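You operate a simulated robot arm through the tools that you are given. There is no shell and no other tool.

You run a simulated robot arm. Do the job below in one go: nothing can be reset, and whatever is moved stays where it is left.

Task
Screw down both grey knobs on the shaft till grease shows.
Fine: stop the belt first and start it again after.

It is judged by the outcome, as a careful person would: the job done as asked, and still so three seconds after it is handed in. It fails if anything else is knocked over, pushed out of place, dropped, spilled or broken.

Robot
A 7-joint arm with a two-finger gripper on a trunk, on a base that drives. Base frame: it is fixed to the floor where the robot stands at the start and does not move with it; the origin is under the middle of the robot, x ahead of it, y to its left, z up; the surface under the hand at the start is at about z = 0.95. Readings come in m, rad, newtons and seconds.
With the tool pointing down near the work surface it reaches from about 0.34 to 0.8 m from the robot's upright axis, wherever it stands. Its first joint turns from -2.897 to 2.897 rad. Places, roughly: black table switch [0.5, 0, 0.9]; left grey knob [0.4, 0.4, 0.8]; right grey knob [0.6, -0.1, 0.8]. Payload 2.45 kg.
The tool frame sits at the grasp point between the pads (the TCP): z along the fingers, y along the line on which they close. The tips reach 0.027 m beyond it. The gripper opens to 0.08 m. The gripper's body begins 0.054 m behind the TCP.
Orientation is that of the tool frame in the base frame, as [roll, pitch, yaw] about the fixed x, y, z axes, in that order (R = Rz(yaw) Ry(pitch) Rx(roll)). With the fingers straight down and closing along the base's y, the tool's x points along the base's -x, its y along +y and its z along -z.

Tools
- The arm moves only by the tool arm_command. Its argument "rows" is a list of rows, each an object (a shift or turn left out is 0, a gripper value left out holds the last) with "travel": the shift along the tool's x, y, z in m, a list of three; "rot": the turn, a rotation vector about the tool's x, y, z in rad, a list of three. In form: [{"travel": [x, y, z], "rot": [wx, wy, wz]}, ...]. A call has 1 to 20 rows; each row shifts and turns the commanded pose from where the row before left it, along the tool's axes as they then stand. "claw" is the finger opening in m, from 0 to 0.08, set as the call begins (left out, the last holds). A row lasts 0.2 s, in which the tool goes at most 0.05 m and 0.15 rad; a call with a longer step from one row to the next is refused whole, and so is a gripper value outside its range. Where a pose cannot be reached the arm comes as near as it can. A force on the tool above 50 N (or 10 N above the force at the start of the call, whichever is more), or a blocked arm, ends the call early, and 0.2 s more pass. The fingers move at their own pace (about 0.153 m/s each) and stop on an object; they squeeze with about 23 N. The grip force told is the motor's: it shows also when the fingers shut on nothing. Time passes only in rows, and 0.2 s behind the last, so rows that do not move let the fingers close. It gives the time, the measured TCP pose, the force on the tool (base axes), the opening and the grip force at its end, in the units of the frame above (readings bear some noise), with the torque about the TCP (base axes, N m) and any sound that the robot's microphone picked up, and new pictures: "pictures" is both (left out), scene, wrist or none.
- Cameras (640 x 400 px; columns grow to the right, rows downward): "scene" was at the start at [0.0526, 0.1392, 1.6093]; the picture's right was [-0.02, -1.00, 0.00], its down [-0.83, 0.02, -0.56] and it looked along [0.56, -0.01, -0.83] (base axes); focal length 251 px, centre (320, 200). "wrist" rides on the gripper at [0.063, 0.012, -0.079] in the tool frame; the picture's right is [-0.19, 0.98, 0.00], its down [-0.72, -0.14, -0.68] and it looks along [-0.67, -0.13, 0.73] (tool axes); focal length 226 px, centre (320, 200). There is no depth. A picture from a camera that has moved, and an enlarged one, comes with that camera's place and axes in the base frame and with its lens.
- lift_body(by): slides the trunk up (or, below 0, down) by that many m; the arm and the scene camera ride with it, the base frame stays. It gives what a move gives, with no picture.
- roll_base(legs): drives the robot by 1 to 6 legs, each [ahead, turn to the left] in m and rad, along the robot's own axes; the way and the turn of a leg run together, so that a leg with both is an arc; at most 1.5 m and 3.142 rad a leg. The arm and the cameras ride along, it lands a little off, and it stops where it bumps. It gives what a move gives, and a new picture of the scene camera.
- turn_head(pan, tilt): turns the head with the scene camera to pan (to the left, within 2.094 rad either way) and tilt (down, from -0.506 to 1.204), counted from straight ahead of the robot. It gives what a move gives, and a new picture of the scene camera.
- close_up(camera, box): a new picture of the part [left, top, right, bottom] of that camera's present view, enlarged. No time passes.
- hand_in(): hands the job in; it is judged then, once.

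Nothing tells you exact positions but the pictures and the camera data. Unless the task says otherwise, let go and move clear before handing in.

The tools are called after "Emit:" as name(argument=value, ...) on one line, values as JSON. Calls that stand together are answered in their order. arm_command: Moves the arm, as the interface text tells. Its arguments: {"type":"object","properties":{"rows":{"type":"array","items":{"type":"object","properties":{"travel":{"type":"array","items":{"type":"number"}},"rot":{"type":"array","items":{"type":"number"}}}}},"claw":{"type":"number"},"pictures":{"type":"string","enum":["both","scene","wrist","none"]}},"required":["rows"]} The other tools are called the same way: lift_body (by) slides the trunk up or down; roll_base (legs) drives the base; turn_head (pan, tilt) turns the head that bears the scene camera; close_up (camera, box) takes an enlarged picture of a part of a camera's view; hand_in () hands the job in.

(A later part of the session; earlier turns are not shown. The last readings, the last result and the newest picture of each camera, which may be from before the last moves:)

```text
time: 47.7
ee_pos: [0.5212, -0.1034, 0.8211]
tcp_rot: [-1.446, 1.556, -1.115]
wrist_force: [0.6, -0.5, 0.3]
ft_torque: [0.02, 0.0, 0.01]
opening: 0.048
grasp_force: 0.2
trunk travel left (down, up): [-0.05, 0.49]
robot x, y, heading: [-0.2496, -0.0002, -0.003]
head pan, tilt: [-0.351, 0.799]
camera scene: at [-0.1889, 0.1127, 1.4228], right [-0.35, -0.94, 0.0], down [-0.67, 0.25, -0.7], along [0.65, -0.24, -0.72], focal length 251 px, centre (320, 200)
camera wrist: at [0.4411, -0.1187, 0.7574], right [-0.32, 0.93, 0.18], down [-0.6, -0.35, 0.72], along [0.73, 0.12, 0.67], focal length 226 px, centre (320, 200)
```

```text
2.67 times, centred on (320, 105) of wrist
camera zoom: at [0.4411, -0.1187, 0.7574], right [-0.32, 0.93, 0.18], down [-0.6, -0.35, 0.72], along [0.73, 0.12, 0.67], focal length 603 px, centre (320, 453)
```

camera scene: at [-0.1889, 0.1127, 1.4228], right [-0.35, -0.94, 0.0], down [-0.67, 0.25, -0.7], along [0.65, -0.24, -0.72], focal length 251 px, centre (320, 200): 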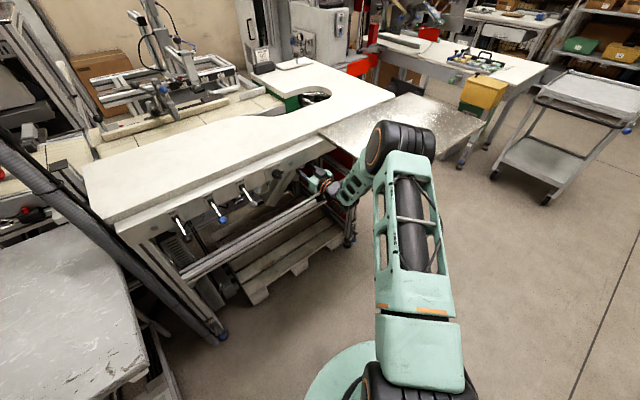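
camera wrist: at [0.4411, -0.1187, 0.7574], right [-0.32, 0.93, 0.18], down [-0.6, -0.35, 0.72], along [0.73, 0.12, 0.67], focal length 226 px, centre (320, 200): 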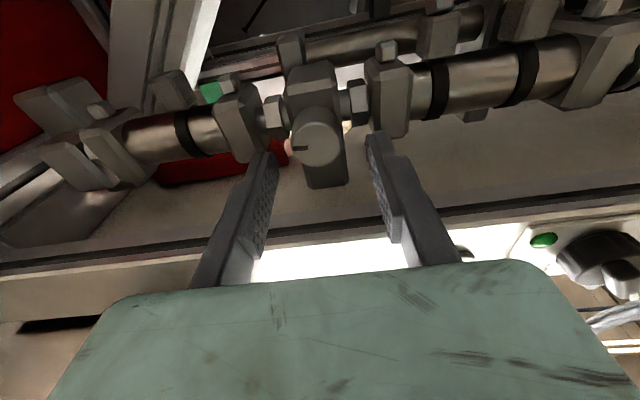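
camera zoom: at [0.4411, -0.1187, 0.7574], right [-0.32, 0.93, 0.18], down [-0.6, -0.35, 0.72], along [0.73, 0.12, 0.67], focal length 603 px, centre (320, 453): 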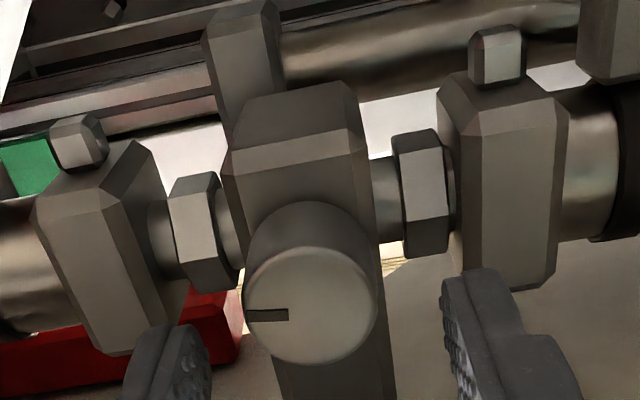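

The mark stands at 3 o'clock; no grease yet. I roll back further to start the next stroke from the left side.

Emit:
arm_command(rows=[{"travel": [0.001, -0.001, 0], "rot": [0, 0, -0.14]}, {"rot": [0, 0, -0.14]}, {"rot": [0, 0, -0.14]}, {"rot": [0, 0, -0.14]}, {"rot": [0, 0, -0.14]}, {"rot": [0, 0, -0.14]}, {"rot": [0, 0, -0.14]}, {"rot": [0, 0, -0.14]}, {}], pictures="both")

Emit:
close_up(camera="wrist", box=[200, 30, 440, 180])

```text
time: 49.7
ee_pos: [0.5206, -0.105, 0.8208]
tcp_rot: [-1.568, 0.436, -1.238]
wrist_force: [0.4, 0.2, 0.8]
ft_torque: [0.01, 0.01, 0.01]
opening: 0.048
grasp_force: 0.0
trunk travel left (down, up): [-0.05, 0.49]
robot x, y, heading: [-0.2452, -0.0014, -0.007]
head pan, tilt: [-0.351, 0.799]
camera scene: at [-0.1889, 0.1127, 1.4228], right [-0.35, -0.94, 0.0], down [-0.67, 0.25, -0.7], along [0.65, -0.24, -0.72], focal length 251 px, centre (320, 200)
camera wrist: at [0.462, -0.1803, 0.7831], right [-0.19, 0.56, -0.81], down [-0.84, 0.34, 0.43], along [0.51, 0.76, 0.4], focal length 226 px, centre (320, 200)
```

scene: 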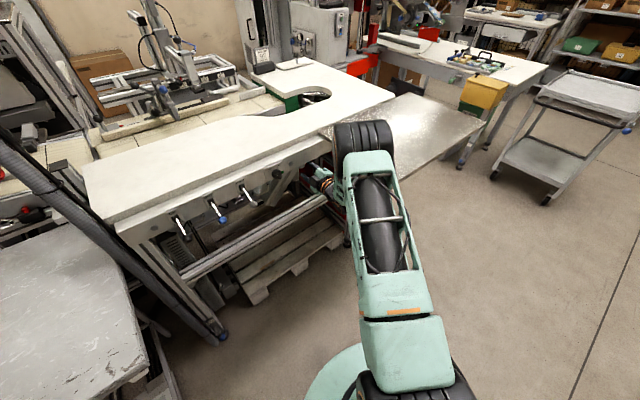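
wrist: 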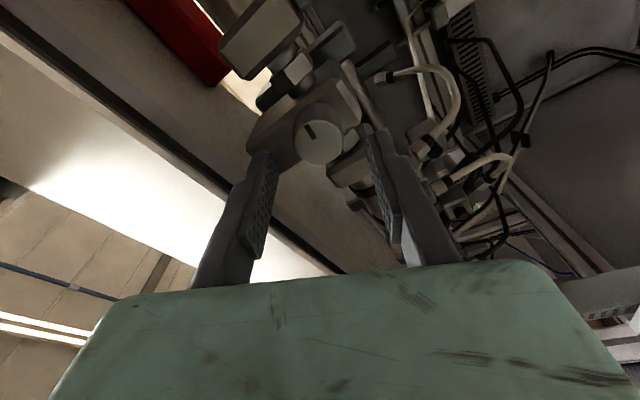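

```text
2.67 times, centred on (320, 105) of wrist
camera zoom: at [0.462, -0.1803, 0.7831], right [-0.19, 0.56, -0.81], down [-0.84, 0.34, 0.43], along [0.51, 0.76, 0.4], focal length 603 px, centre (320, 453)
```

zoom: 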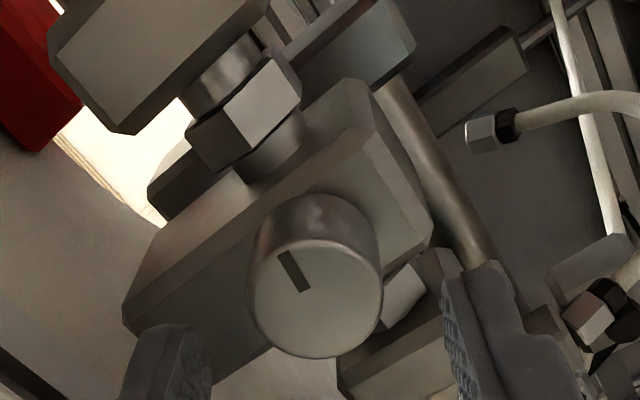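

Roll is now about -65°, knob well centred. I go back in, grip and turn clockwise through a long stroke.

Emit:
arm_command(rows=[{"travel": [0, 0, 0.011]}, {"travel": [0, 0, 0.011]}, {}], pictures="none")

Emit:
arm_command(rows=[{}, {}, {}, {"rot": [0, 0, 0.13]}, {"rot": [0, 0, 0.13]}, {"rot": [0, 0, 0.13]}, {"rot": [0, 0, 0.13]}, {"rot": [0, 0, 0.13]}, {"rot": [0, 0, 0.13]}, {"rot": [0, 0, 0.13]}, {"rot": [0, 0, 0.13]}], claw=0.0, pictures="both")

Emit:
close_up(camera="wrist", box=[200, 50, 440, 200])

```text
time: 50.5
ee_pos: [0.5435, -0.0973, 0.8216]
tcp_rot: [-1.568, 0.436, -1.238]
wrist_force: [0.1, -0.4, 0.3]
ft_torque: [0.0, 0.01, 0.01]
opening: 0.048
grasp_force: 0.0
trunk travel left (down, up): [-0.05, 0.49]
robot x, y, heading: [-0.2505, 0.0026, -0.004]
head pan, tilt: [-0.351, 0.799]
```

```text
time: 52.9
ee_pos: [0.5413, -0.0989, 0.8203]
tcp_rot: [-1.551, 1.48, -1.221]
wrist_force: [24.6, -7.9, 12.1]
ft_torque: [0.17, -0.35, -0.3]
opening: 0.0294
grasp_force: 45.2
trunk travel left (down, up): [-0.05, 0.49]
robot x, y, heading: [-0.2472, -0.0032, -0.007]
head pan, tilt: [-0.351, 0.799]
camera scene: at [-0.1881, 0.1122, 1.4228], right [-0.35, -0.94, 0.0], down [-0.67, 0.25, -0.7], along [0.65, -0.24, -0.72], focal length 251 px, centre (320, 200)
camera wrist: at [0.4645, -0.1182, 0.7562], right [-0.32, 0.94, 0.1], down [-0.62, -0.29, 0.73], along [0.71, 0.17, 0.68], focal length 226 px, centre (320, 200)
```

scene: 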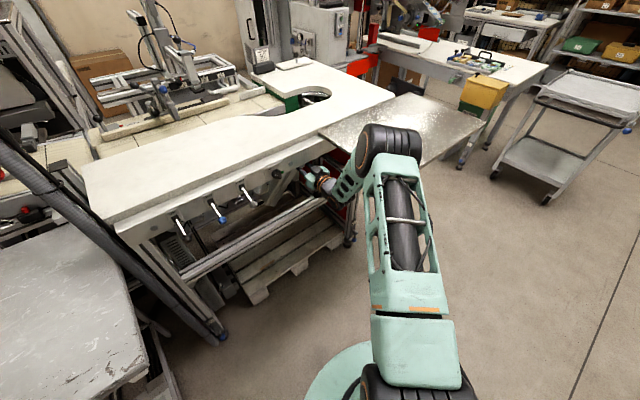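
wrist: 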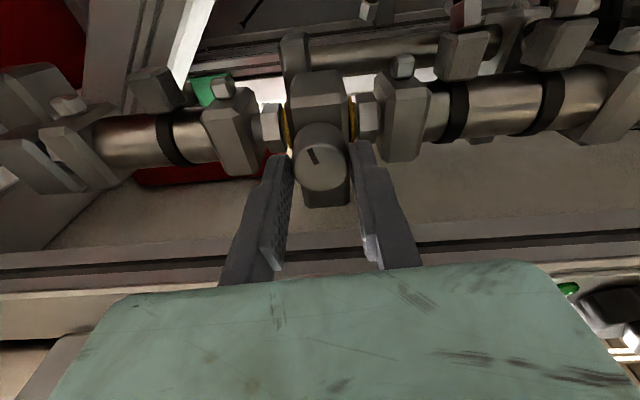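

```text
2.67 times, centred on (320, 125) of wrist
camera zoom: at [0.4645, -0.1182, 0.7562], right [-0.32, 0.94, 0.1], down [-0.62, -0.29, 0.73], along [0.71, 0.17, 0.68], focal length 603 px, centre (320, 400)
```

zoom: 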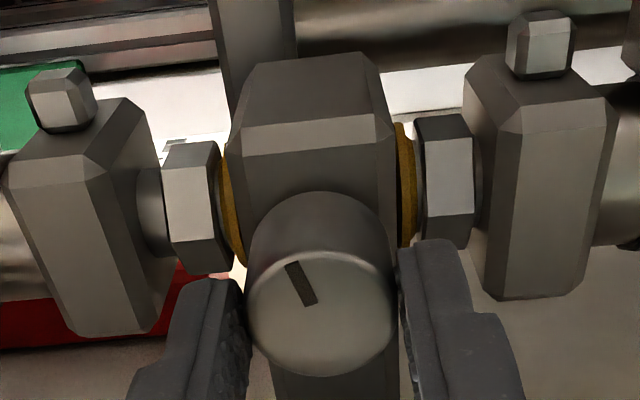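

Amber grease has come out as a ring on both sides of the right bearing, so this knob is done: I stop turning, let go and back out straight.

Emit:
arm_command(rows=[{}, {}, {"travel": [0, 0, -0.02]}, {"travel": [0, 0, -0.03]}, {"travel": [0, 0, -0.04]}, {"travel": [0, 0, -0.04]}, {"travel": [0, 0, -0.04]}], claw=0.05, pictures="both")

Emit:
close_up(camera="wrist", box=[260, 20, 380, 95])

```text
time: 54.5
ee_pos: [0.3822, -0.1579, 0.8222]
tcp_rot: [-1.549, 1.478, -1.219]
wrist_force: [-0.4, -0.5, 0.2]
ft_torque: [-0.01, -0.04, -0.01]
opening: 0.0502
grasp_force: 0.1
trunk travel left (down, up): [-0.05, 0.49]
robot x, y, heading: [-0.2455, 0.0018, -0.008]
head pan, tilt: [-0.351, 0.799]
camera scene: at [-0.1888, 0.1128, 1.4228], right [-0.35, -0.94, 0.0], down [-0.67, 0.25, -0.7], along [0.65, -0.24, -0.72], focal length 251 px, centre (320, 200)
camera wrist: at [0.3038, -0.1761, 0.7578], right [-0.32, 0.94, 0.1], down [-0.62, -0.29, 0.73], along [0.71, 0.17, 0.68], focal length 226 px, centre (320, 200)
```

scene: 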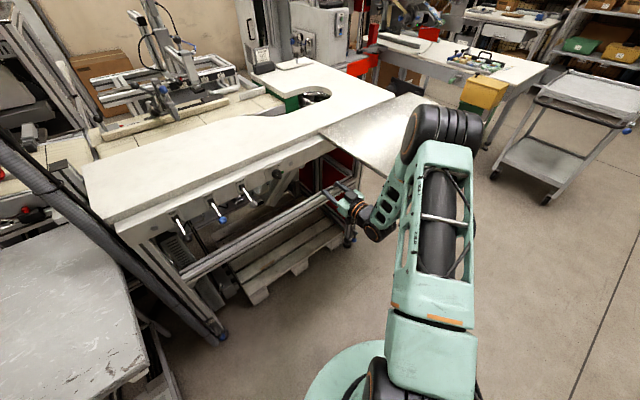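
wrist: 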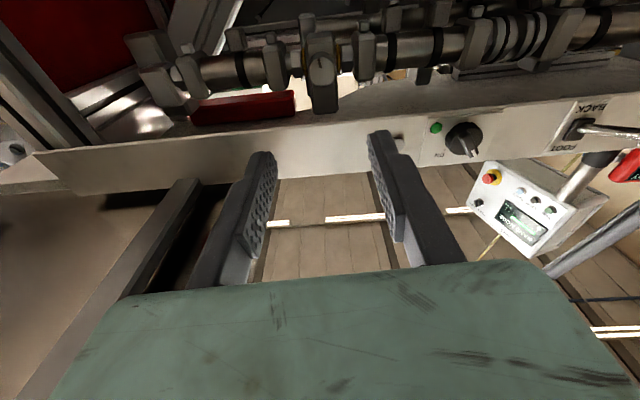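

```text
5.33 times, centred on (320, 58) of wrist
camera zoom: at [0.3038, -0.1761, 0.7578], right [-0.32, 0.94, 0.1], down [-0.62, -0.29, 0.73], along [0.71, 0.17, 0.68], focal length 1206 px, centre (320, 960)
```

zoom: 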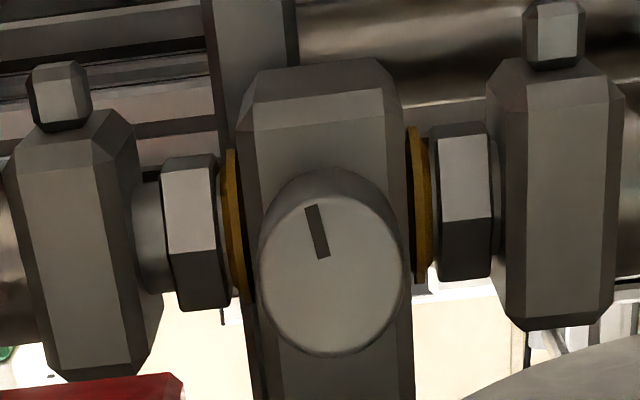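

The grease rings are plain on the right bearing. Now I back off further, level the hand and move left along the front, clear of the lever balls, toward the left knob.

Emit:
turn_head(pan=0.3, tilt=0.8)

Emit:
arm_command(rows=[{"rot": [0, 0, 0.093]}, {"travel": [0, 0, -0.04]}, {"travel": [0, 0, -0.03]}, {"travel": [0, 0.04, 0]}, {"travel": [0, 0.04, 0]}, {"travel": [0, 0.04, 0]}, {"travel": [0, 0.04, 0]}, {"travel": [0, 0.04, 0]}, {"travel": [0, 0.04, 0]}, {}])

```text
time: 55.5
ee_pos: [0.3811, -0.1563, 0.8215]
tcp_rot: [-1.552, 1.479, -1.219]
wrist_force: [0.0, -1.1, -0.8]
ft_torque: [-0.04, 0.04, -0.02]
opening: 0.0499
grasp_force: 0.1
trunk travel left (down, up): [-0.05, 0.49]
robot x, y, heading: [-0.244, 0.0012, -0.002]
head pan, tilt: [0.3, 0.799]
camera scene: at [-0.1872, 0.1641, 1.4228], right [0.29, -0.96, 0.0], down [-0.69, -0.21, -0.7], along [0.67, 0.2, -0.72], focal length 251 px, centre (320, 200)
```

scene: 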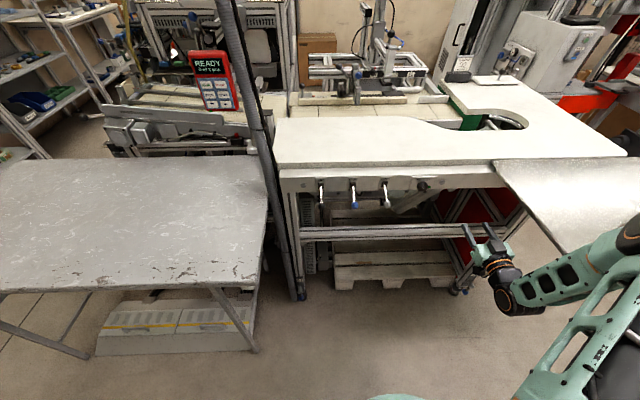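

```text
time: 57.8
ee_pos: [0.2384, 0.0503, 0.8204]
tcp_rot: [-0.474, 1.569, -0.143]
wrist_force: [0.6, -0.2, 0.7]
ft_torque: [-0.01, 0.03, -0.01]
opening: 0.0499
grasp_force: 0.1
trunk travel left (down, up): [-0.05, 0.49]
robot x, y, heading: [-0.2472, -0.001, -0.005]
head pan, tilt: [0.3, 0.799]
camera scene: at [-0.1872, 0.1647, 1.4227], right [0.29, -0.96, 0.0], down [-0.69, -0.21, -0.7], along [0.67, 0.2, -0.72], focal length 251 px, centre (320, 200)
camera wrist: at [0.1577, 0.0372, 0.7575], right [-0.32, 0.93, 0.19], down [-0.6, -0.36, 0.72], along [0.73, 0.11, 0.67], focal length 226 px, centre (320, 200)
```

scene: 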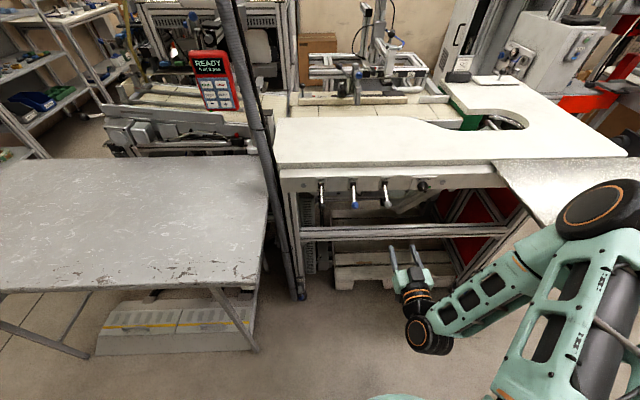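
wrist: 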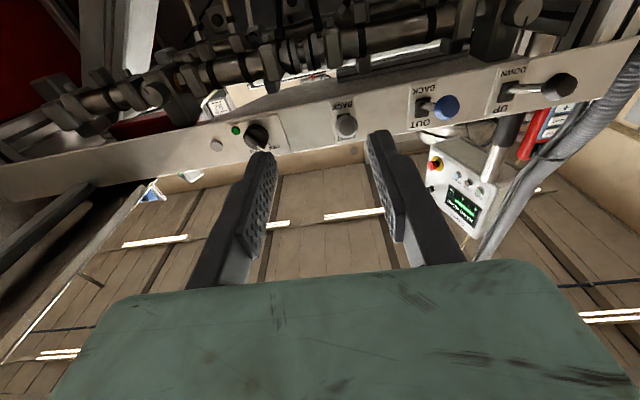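

The hand is halfway, facing between the levers and well back from them. I go on left to stand in front of the left knob.

Emit:
arm_command(rows=[{"travel": [0, 0.04, 0]}, {"travel": [0, 0.04, 0]}, {"travel": [0, 0.04, 0]}, {"travel": [0, 0.04, 0]}, {"travel": [0, 0.04, 0]}, {"travel": [0, 0.04, 0]}, {}])

Emit:
close_up(camera="wrist", box=[200, 0, 440, 150])

```text
time: 59.4
ee_pos: [0.1619, 0.2784, 0.8222]
tcp_rot: [-0.307, 1.569, 0.023]
wrist_force: [1.1, 0.3, 0.1]
ft_torque: [-0.01, 0.05, -0.02]
opening: 0.0505
grasp_force: 0.0
trunk travel left (down, up): [-0.05, 0.49]
robot x, y, heading: [-0.2447, -0.0001, -0.005]
head pan, tilt: [0.3, 0.799]
camera scene: at [-0.1872, 0.1646, 1.4227], right [0.29, -0.96, 0.0], down [-0.69, -0.21, -0.7], along [0.67, 0.2, -0.72], focal length 251 px, centre (320, 200)
camera wrist: at [0.0814, 0.2647, 0.7578], right [-0.32, 0.93, 0.19], down [-0.6, -0.36, 0.72], along [0.73, 0.11, 0.67], focal length 226 px, centre (320, 200)
```

scene: 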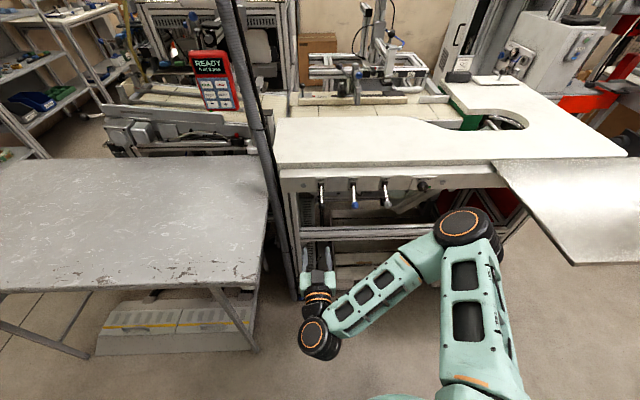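
wrist: 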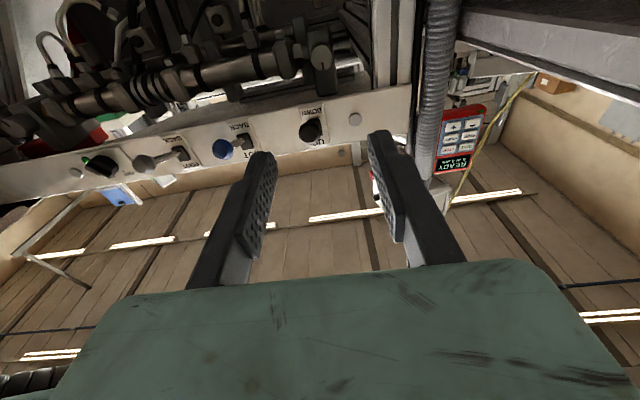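

```text
2.67 times, centred on (320, 75) of wrist
camera zoom: at [0.0814, 0.2647, 0.7578], right [-0.32, 0.93, 0.19], down [-0.6, -0.36, 0.72], along [0.73, 0.11, 0.67], focal length 603 px, centre (320, 533)
```

zoom: 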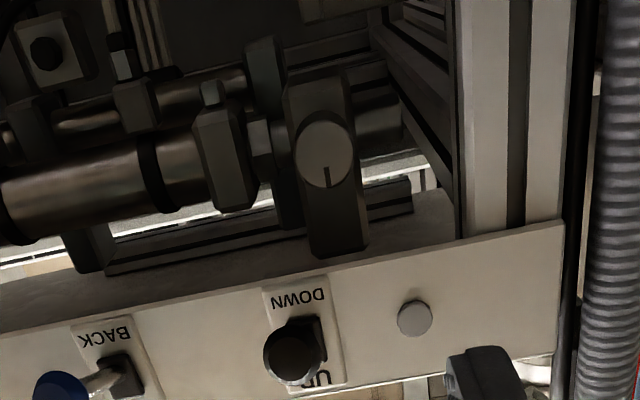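

The left knob is straight ahead (about 25 cm), its mark also at 12 o'clock; the black UP-lever ball hangs about 2 cm right and 4.5 cm above its axis, so I'll come in with the hand's rear tipped slightly down. First I go halfway and look.

Emit:
arm_command(rows=[{"travel": [0, 0.002, 0.03]}, {"travel": [0, 0, 0.03]}, {"travel": [0, 0, 0.03]}, {"travel": [0, 0, 0.02]}, {"rot": [0, -0.06, 0]}, {"rot": [0, -0.06, 0]}, {}])

Emit:
close_up(camera="wrist", box=[200, 0, 440, 150])

Emit:
close_up(camera="scene", box=[260, 150, 500, 320])

```text
time: 61.0
ee_pos: [0.2631, 0.3154, 0.8205]
tcp_rot: [-0.005, 1.449, 0.329]
wrist_force: [-1.0, -0.3, -0.5]
ft_torque: [0.0, 0.01, -0.02]
opening: 0.0501
grasp_force: 0.0
trunk travel left (down, up): [-0.05, 0.49]
robot x, y, heading: [-0.2474, 0.0, -0.004]
head pan, tilt: [0.3, 0.799]
camera scene: at [-0.1872, 0.1645, 1.4227], right [0.29, -0.96, 0.0], down [-0.69, -0.21, -0.7], along [0.67, 0.2, -0.72], focal length 251 px, centre (320, 200)
camera wrist: at [0.1907, 0.3043, 0.7476], right [-0.34, 0.92, 0.19], down [-0.68, -0.38, 0.63], along [0.65, 0.09, 0.75], focal length 226 px, centre (320, 200)
```

scene: 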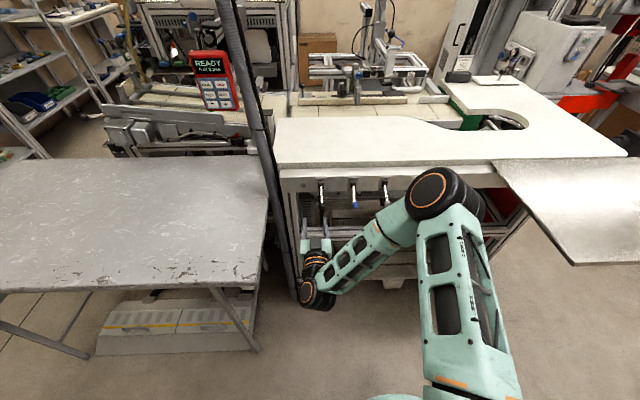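
wrist: 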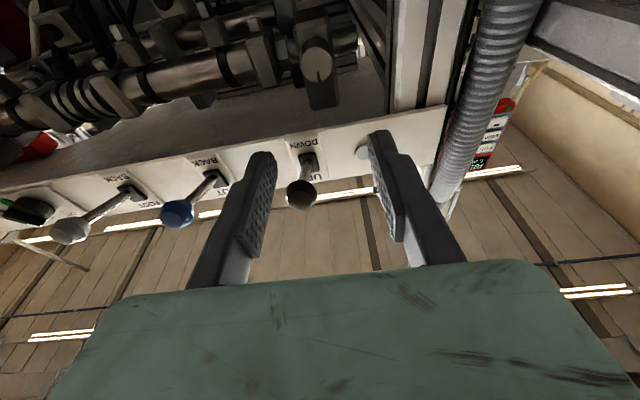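

```text
2.67 times, centred on (320, 75) of wrist
camera zoom: at [0.1907, 0.3043, 0.7476], right [-0.34, 0.92, 0.19], down [-0.68, -0.38, 0.63], along [0.65, 0.09, 0.75], focal length 603 px, centre (320, 533)
```

zoom: 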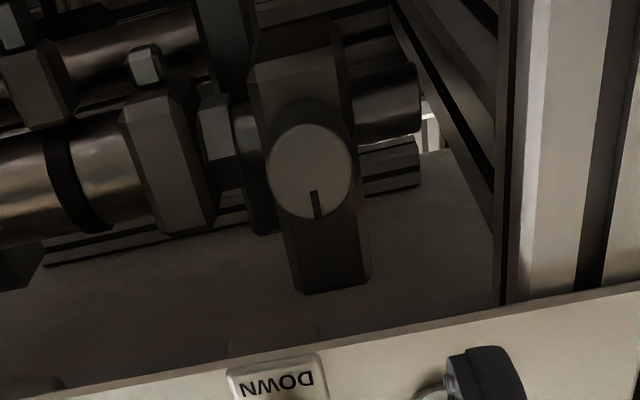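

```text
2.35 times, centred on (380, 235) of scene
camera zoom: at [-0.1872, 0.1645, 1.4227], right [0.29, -0.96, 0.0], down [-0.69, -0.21, -0.7], along [0.67, 0.2, -0.72], focal length 591 px, centre (179, 118)
```

zoom: 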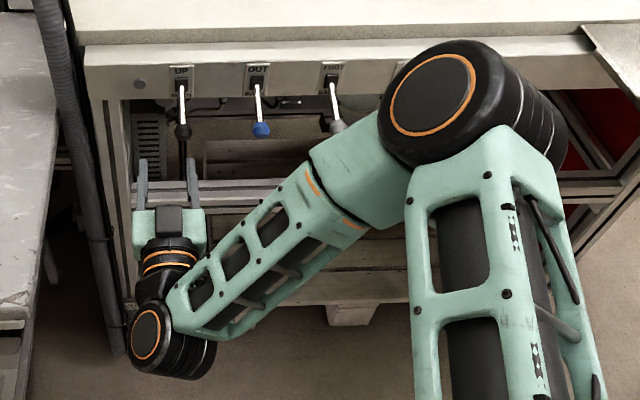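

The way in is clear: the ball passes above the hand, the table leg about 1 cm outside the left finger, so I narrow the opening a bit. I move in along the knob's axis to about 6 cm and check.

Emit:
arm_command(rows=[{"travel": [0.0016, 0, 0.0202]}, {"travel": [0.0026, 0, 0.0199]}, {"travel": [0.0024, 0, 0.0199]}, {"travel": [0.0024, 0, 0.0199]}, {}], claw=0.044)

Emit:
close_up(camera="wrist", box=[200, 0, 440, 150])

Emit:
close_up(camera="scene", box=[260, 150, 420, 260])

```text
time: 62.1
ee_pos: [0.3381, 0.3404, 0.8223]
tcp_rot: [-0.002, 1.447, 0.33]
wrist_force: [0.0, -0.4, -0.1]
ft_torque: [-0.02, -0.04, 0.0]
opening: 0.044
grasp_force: 0.0
trunk travel left (down, up): [-0.05, 0.49]
robot x, y, heading: [-0.2444, 0.0022, -0.008]
head pan, tilt: [0.3, 0.799]
camera scene: at [-0.1872, 0.1646, 1.4227], right [0.29, -0.96, 0.0], down [-0.69, -0.21, -0.7], along [0.67, 0.2, -0.72], focal length 251 px, centre (320, 200)
camera wrist: at [0.2664, 0.3292, 0.7489], right [-0.34, 0.92, 0.19], down [-0.68, -0.38, 0.63], along [0.65, 0.09, 0.75], focal length 226 px, centre (320, 200)
```

scene: 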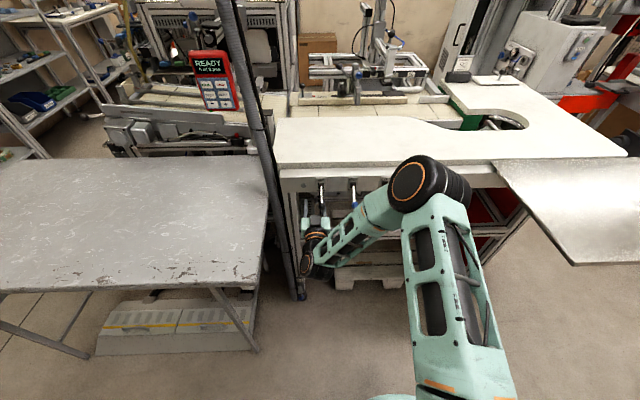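
wrist: 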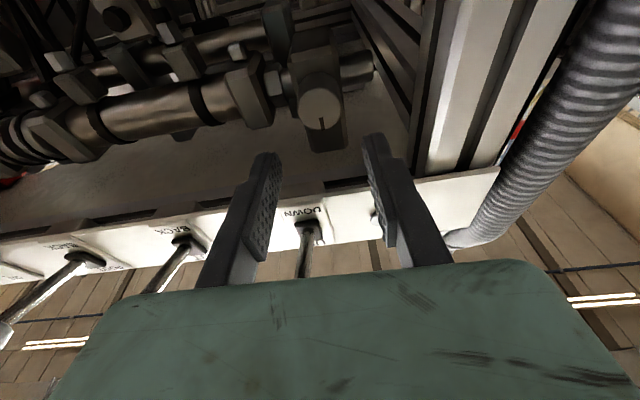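

```text
2.67 times, centred on (320, 75) of wrist
camera zoom: at [0.2664, 0.3292, 0.7489], right [-0.34, 0.92, 0.19], down [-0.68, -0.38, 0.63], along [0.65, 0.09, 0.75], focal length 603 px, centre (320, 533)
```

zoom: 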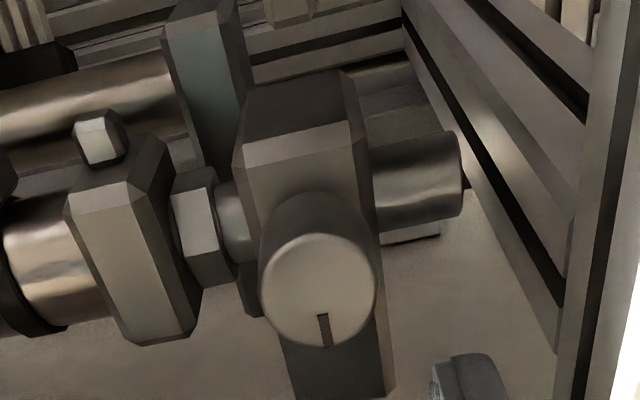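

```text
3.64 times, centred on (340, 205) of scene
camera zoom: at [-0.1872, 0.1646, 1.4227], right [0.29, -0.96, 0.0], down [-0.69, -0.21, -0.7], along [0.67, 0.2, -0.72], focal length 913 px, centre (247, 182)
```

zoom: 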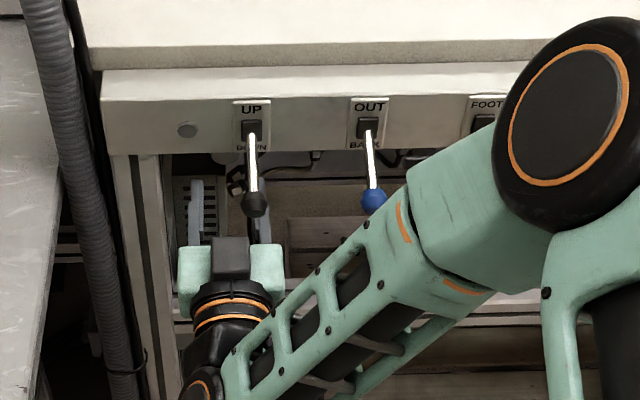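

Before going further in, I want a close look at the dark block on top of the hand relative to the UP-lever ball.

Emit:
close_up(camera="scene", box=[295, 190, 345, 240])

Emit:
turn_head(pan=0.5, tilt=0.6)

Emit:
close_up(camera="scene", box=[300, 230, 420, 330])

```text
8.00 times, centred on (320, 215) of scene
camera zoom: at [-0.1872, 0.1646, 1.4227], right [0.29, -0.96, 0.0], down [-0.69, -0.21, -0.7], along [0.67, 0.2, -0.72], focal length 2009 px, centre (320, 80)
```

zoom: 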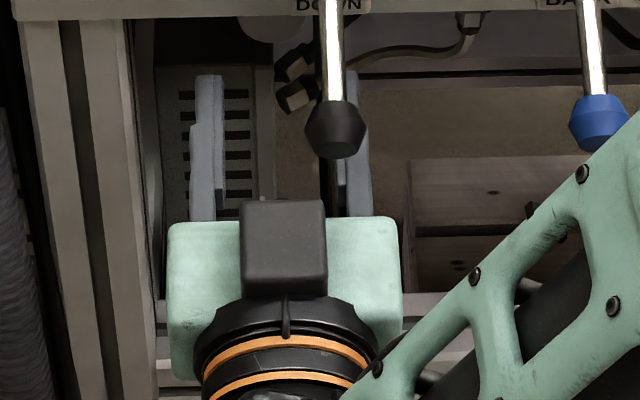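

```text
time: 62.9
ee_pos: [0.3382, 0.3401, 0.8232]
tcp_rot: [-0.003, 1.448, 0.327]
wrist_force: [0.2, 0.0, -0.4]
ft_torque: [-0.01, 0.0, 0.03]
opening: 0.0438
grasp_force: 0.1
trunk travel left (down, up): [-0.05, 0.49]
robot x, y, heading: [-0.2463, -0.0008, -0.006]
head pan, tilt: [0.499, 0.6]
camera scene: at [-0.1865, 0.1828, 1.4396], right [0.47, -0.88, 0.0], down [-0.5, -0.27, -0.82], along [0.73, 0.39, -0.57], focal length 251 px, centre (320, 200)
```

scene: 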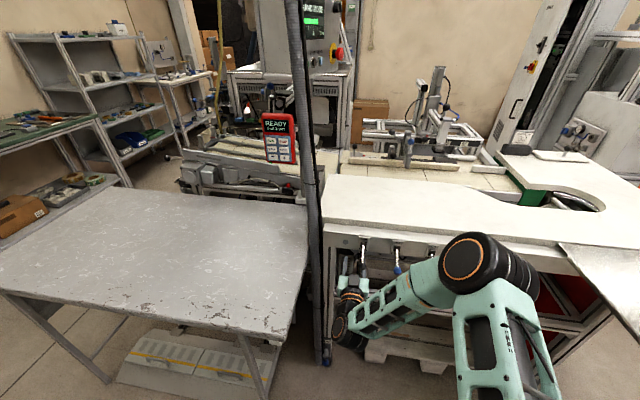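

```text
4.00 times, centred on (360, 280) of scene
camera zoom: at [-0.1865, 0.1828, 1.4396], right [0.47, -0.88, 0.0], down [-0.5, -0.27, -0.82], along [0.73, 0.39, -0.57], focal length 1005 px, centre (160, -120)
```

zoom: 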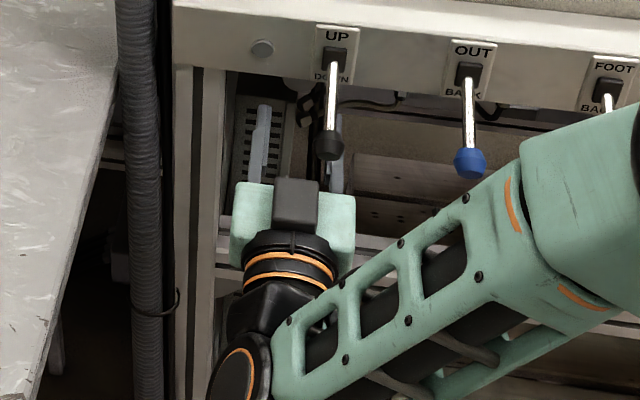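

The block on top of the hand narrows the gap to the ball, so I tip the hand's rear down more (about 14°) and will turn about the knob's own axis rather than the hand's. I tilt, then go in slowly.

Emit:
arm_command(rows=[{"rot": [0, -0.065, 0]}, {"rot": [0, -0.065, 0]}, {"travel": [0.0036, 0, 0.0102]}, {"travel": [0.0036, 0, 0.0102]}, {"travel": [0.0036, 0, 0.0102]}, {}])

Emit:
close_up(camera="wrist", box=[200, 20, 440, 170])

Emit:
close_up(camera="scene", box=[310, 230, 390, 290])

```text
time: 64.3
ee_pos: [0.369, 0.3529, 0.8189]
tcp_rot: [-0.001, 1.321, 0.328]
wrist_force: [0.0, -0.2, -0.2]
ft_torque: [0.0, -0.02, 0.0]
opening: 0.044
grasp_force: 0.0
trunk travel left (down, up): [-0.05, 0.49]
robot x, y, heading: [-0.2475, 0.0008, -0.009]
head pan, tilt: [0.499, 0.6]
camera scene: at [-0.1865, 0.183, 1.4396], right [0.47, -0.88, 0.0], down [-0.5, -0.27, -0.82], along [0.73, 0.39, -0.57], focal length 251 px, centre (320, 200)
camera wrist: at [0.3061, 0.344, 0.7372], right [-0.37, 0.91, 0.19], down [-0.75, -0.41, 0.53], along [0.56, 0.05, 0.83], focal length 226 px, centre (320, 200)
```

scene: 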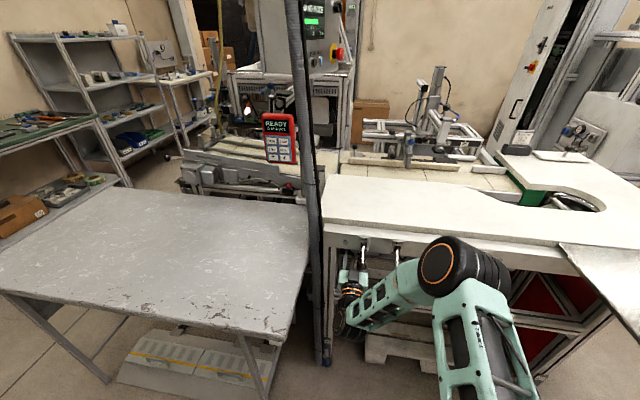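
wrist: 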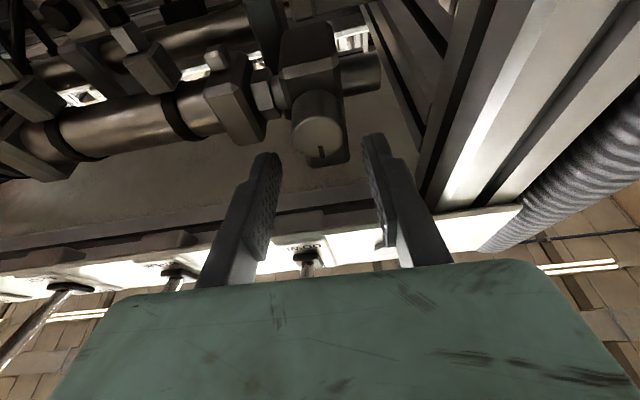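

```text
2.67 times, centred on (320, 95) of wrist
camera zoom: at [0.3061, 0.344, 0.7372], right [-0.37, 0.91, 0.19], down [-0.75, -0.41, 0.53], along [0.56, 0.05, 0.83], focal length 603 px, centre (320, 480)
```

zoom: 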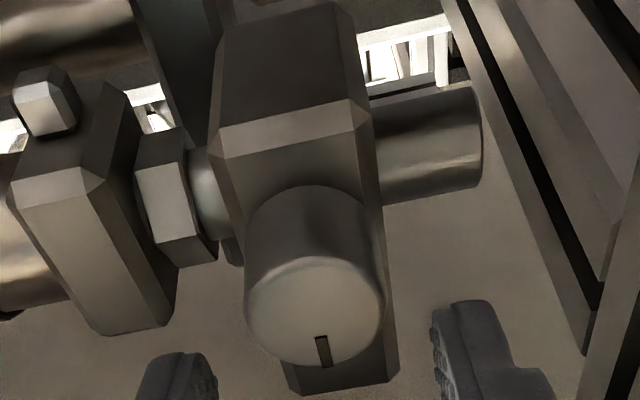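

```text
6.67 times, centred on (350, 260) of scene
camera zoom: at [-0.1865, 0.183, 1.4396], right [0.47, -0.88, 0.0], down [-0.5, -0.27, -0.82], along [0.73, 0.39, -0.57], focal length 1674 px, centre (120, -200)
```

zoom: 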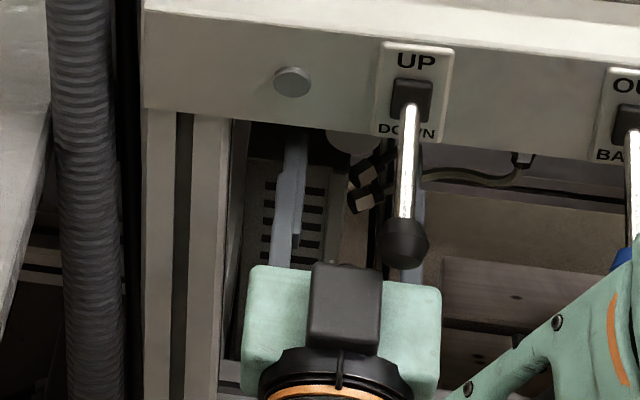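

The knob is centred and about 3 cm ahead; the ball sits clear above the hand. I go in the last 2 cm.

Emit:
arm_command(rows=[{"travel": [0.0033, 0, 0.0104]}, {"travel": [0.0033, 0, 0.0104]}, {}])

Emit:
close_up(camera="wrist", box=[200, 40, 440, 190])

Emit:
close_up(camera="scene", box=[320, 230, 400, 290])

```text
time: 65.1
ee_pos: [0.3891, 0.3592, 0.8171]
tcp_rot: [-0.002, 1.321, 0.33]
wrist_force: [0.6, 0.1, 0.0]
ft_torque: [0.02, -0.03, -0.02]
opening: 0.044
grasp_force: 0.1
trunk travel left (down, up): [-0.05, 0.49]
robot x, y, heading: [-0.2479, 0.0018, -0.008]
head pan, tilt: [0.499, 0.6]
camera scene: at [-0.1865, 0.183, 1.4396], right [0.47, -0.88, 0.0], down [-0.5, -0.27, -0.82], along [0.73, 0.39, -0.57], focal length 251 px, centre (320, 200)
camera wrist: at [0.3266, 0.3514, 0.7358], right [-0.37, 0.91, 0.19], down [-0.75, -0.41, 0.53], along [0.56, 0.05, 0.83], focal length 226 px, centre (320, 200)
```

scene: 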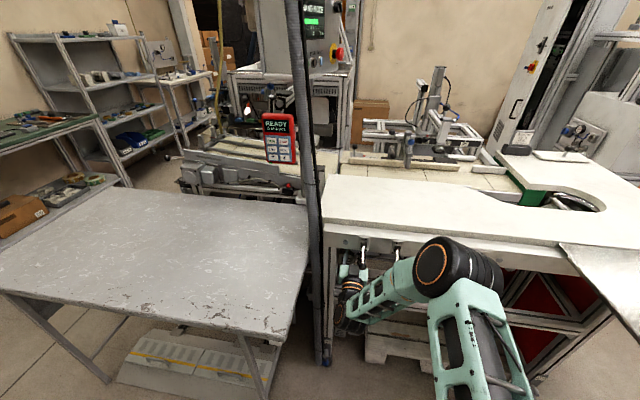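
wrist: 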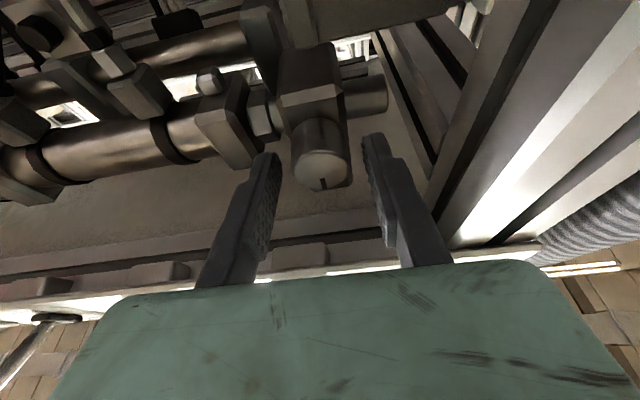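

```text
2.67 times, centred on (320, 115) of wrist
camera zoom: at [0.3266, 0.3514, 0.7358], right [-0.37, 0.91, 0.19], down [-0.75, -0.41, 0.53], along [0.56, 0.05, 0.83], focal length 603 px, centre (320, 427)
```

zoom: 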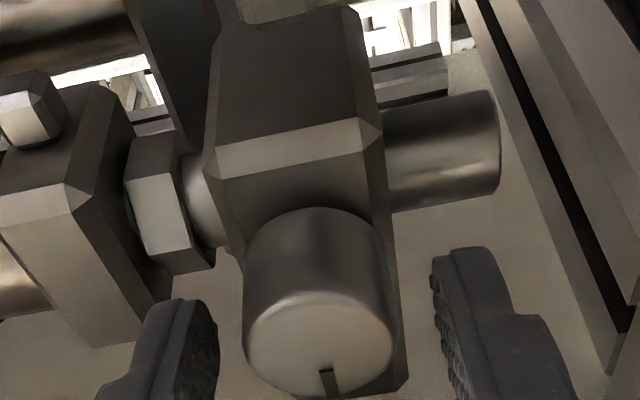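

```text
6.67 times, centred on (360, 260) of scene
camera zoom: at [-0.1865, 0.183, 1.4396], right [0.47, -0.88, 0.0], down [-0.5, -0.27, -0.82], along [0.73, 0.39, -0.57], focal length 1674 px, centre (53, -200)
```

zoom: 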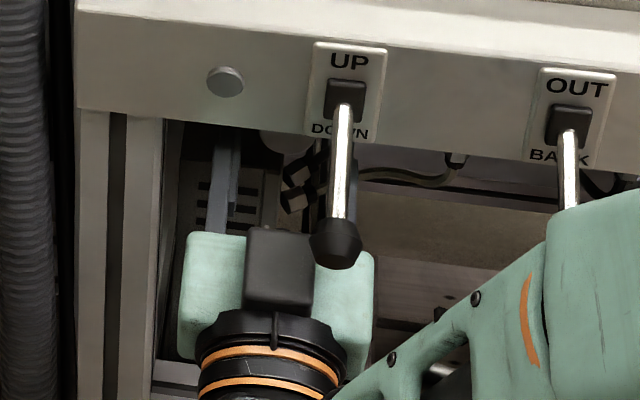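

Everything is clear. With fingers still open I wind back a little (counter-clockwise about the knob axis) to gain stroke, checking the ball clearance.

Emit:
arm_command(rows=[{"travel": [0, -0.0007, 0], "rot": [-0.0366, 0, -0.1434]}, {"travel": [0, -0.0007, 0], "rot": [-0.0366, 0, -0.1434]}, {"travel": [0, -0.0007, 0], "rot": [-0.0366, 0, -0.1434]}, {}])

Emit:
close_up(camera="wrist", box=[200, 40, 440, 190])

Emit:
close_up(camera="scene", box=[320, 230, 440, 320])

```text
time: 66.1
ee_pos: [0.3902, 0.3564, 0.817]
tcp_rot: [-1.091, 1.062, -0.7]
wrist_force: [0.3, -0.4, -0.7]
ft_torque: [0.01, 0.0, -0.03]
opening: 0.0441
grasp_force: 0.1
trunk travel left (down, up): [-0.05, 0.49]
robot x, y, heading: [-0.2465, -0.0021, -0.006]
head pan, tilt: [0.499, 0.6]
camera scene: at [-0.1866, 0.183, 1.4396], right [0.47, -0.88, 0.0], down [-0.5, -0.27, -0.82], along [0.73, 0.39, -0.57], focal length 251 px, centre (320, 200)
camera wrist: at [0.3388, 0.3153, 0.7387], right [-0.36, 0.9, -0.25], down [-0.83, -0.18, 0.54], along [0.43, 0.4, 0.81], focal length 226 px, centre (320, 200)
```

scene: 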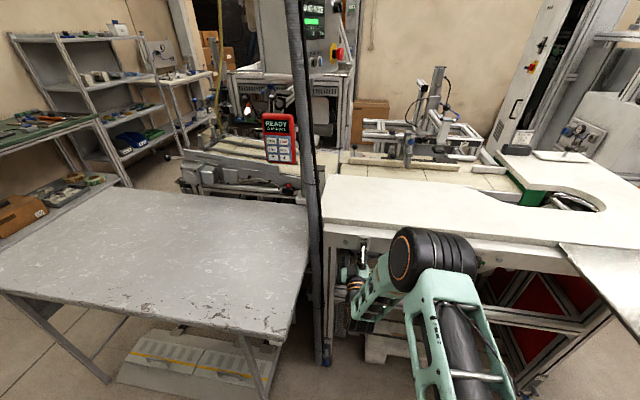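
wrist: 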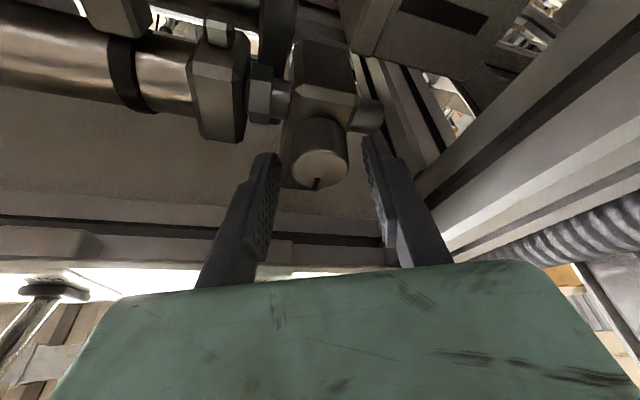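

```text
2.67 times, centred on (320, 115) of wrist
camera zoom: at [0.3388, 0.3153, 0.7387], right [-0.36, 0.9, -0.25], down [-0.83, -0.18, 0.54], along [0.43, 0.4, 0.81], focal length 603 px, centre (320, 427)
```

zoom: 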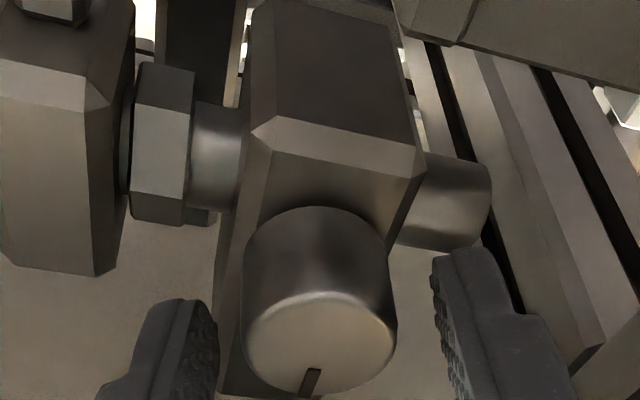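

```text
4.44 times, centred on (380, 275) of scene
camera zoom: at [-0.1866, 0.183, 1.4396], right [0.47, -0.88, 0.0], down [-0.5, -0.27, -0.82], along [0.73, 0.39, -0.57], focal length 1116 px, centre (53, -133)
```

zoom: 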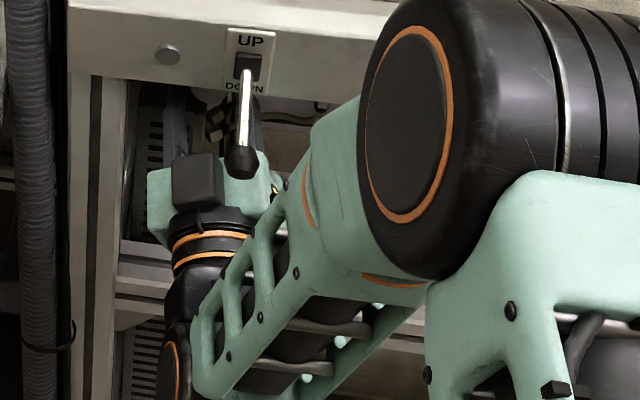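

Still clear. Now I close on the left knob and turn clockwise about its axis, checking partway.

Emit:
arm_command(rows=[{}, {}, {}, {"travel": [0, 0.0006, 0], "rot": [0.0322, 0, 0.126]}, {"travel": [0, 0.0006, 0], "rot": [0.0322, 0, 0.126]}, {"travel": [0, 0.0006, 0], "rot": [0.0322, 0, 0.126]}, {"travel": [0, 0.0006, 0], "rot": [0.0322, 0, 0.126]}], claw=0.0)

Emit:
close_up(camera="wrist", box=[200, 40, 440, 190])

Emit:
close_up(camera="scene", box=[320, 230, 440, 320])

```text
time: 67.7
ee_pos: [0.3898, 0.3605, 0.8172]
tcp_rot: [0.302, 1.308, 0.625]
wrist_force: [0.8, 0.1, 1.6]
ft_torque: [0.07, -0.09, -0.4]
opening: 0.0295
grasp_force: 44.7
trunk travel left (down, up): [-0.05, 0.49]
robot x, y, heading: [-0.2486, 0.0016, -0.008]
head pan, tilt: [0.499, 0.6]
camera scene: at [-0.1867, 0.183, 1.4396], right [0.47, -0.88, 0.0], down [-0.5, -0.27, -0.82], along [0.73, 0.39, -0.57], focal length 251 px, centre (320, 200)
camera wrist: at [0.3244, 0.3575, 0.737], right [-0.36, 0.9, 0.26], down [-0.73, -0.45, 0.51], along [0.58, -0.01, 0.82], focal length 226 px, centre (320, 200)
```

scene: 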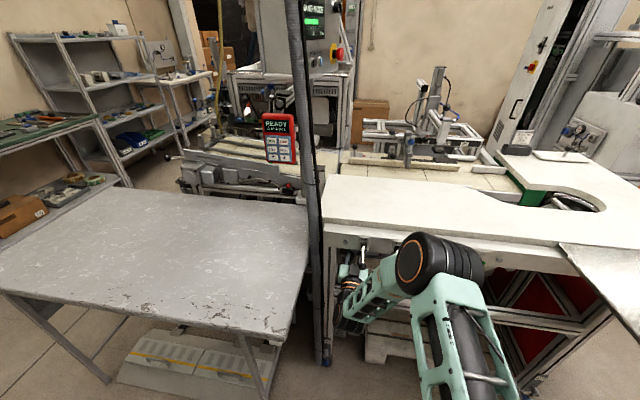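
wrist: 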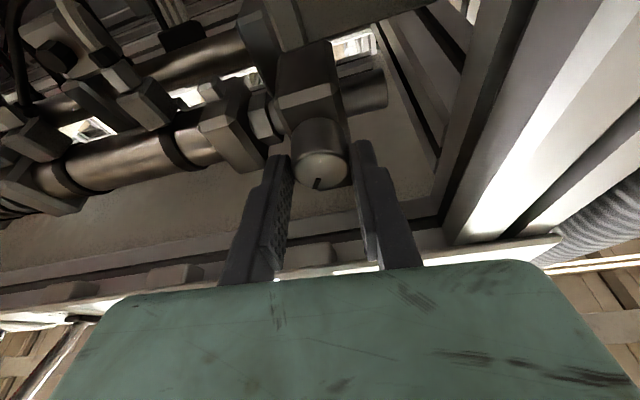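

```text
2.67 times, centred on (320, 115) of wrist
camera zoom: at [0.3244, 0.3575, 0.737], right [-0.36, 0.9, 0.26], down [-0.73, -0.45, 0.51], along [0.58, -0.01, 0.82], focal length 603 px, centre (320, 427)
```

zoom: 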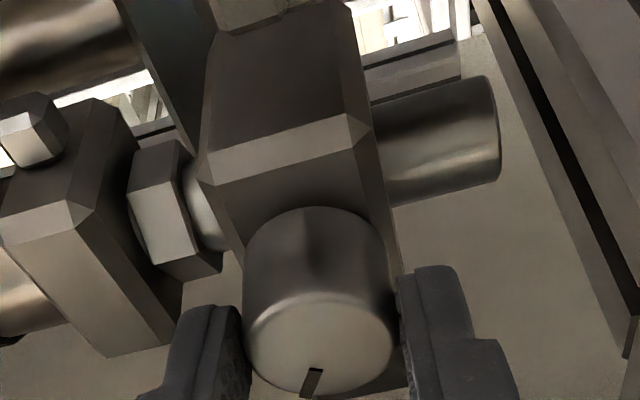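

```text
4.44 times, centred on (380, 275) of scene
camera zoom: at [-0.1867, 0.183, 1.4396], right [0.47, -0.88, 0.0], down [-0.5, -0.27, -0.82], along [0.73, 0.39, -0.57], focal length 1116 px, centre (53, -133)
```

zoom: 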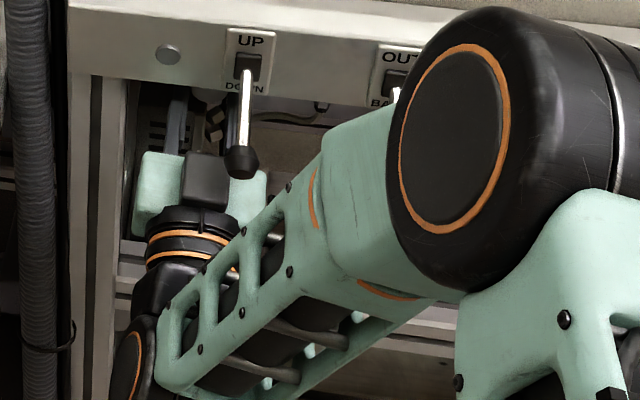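

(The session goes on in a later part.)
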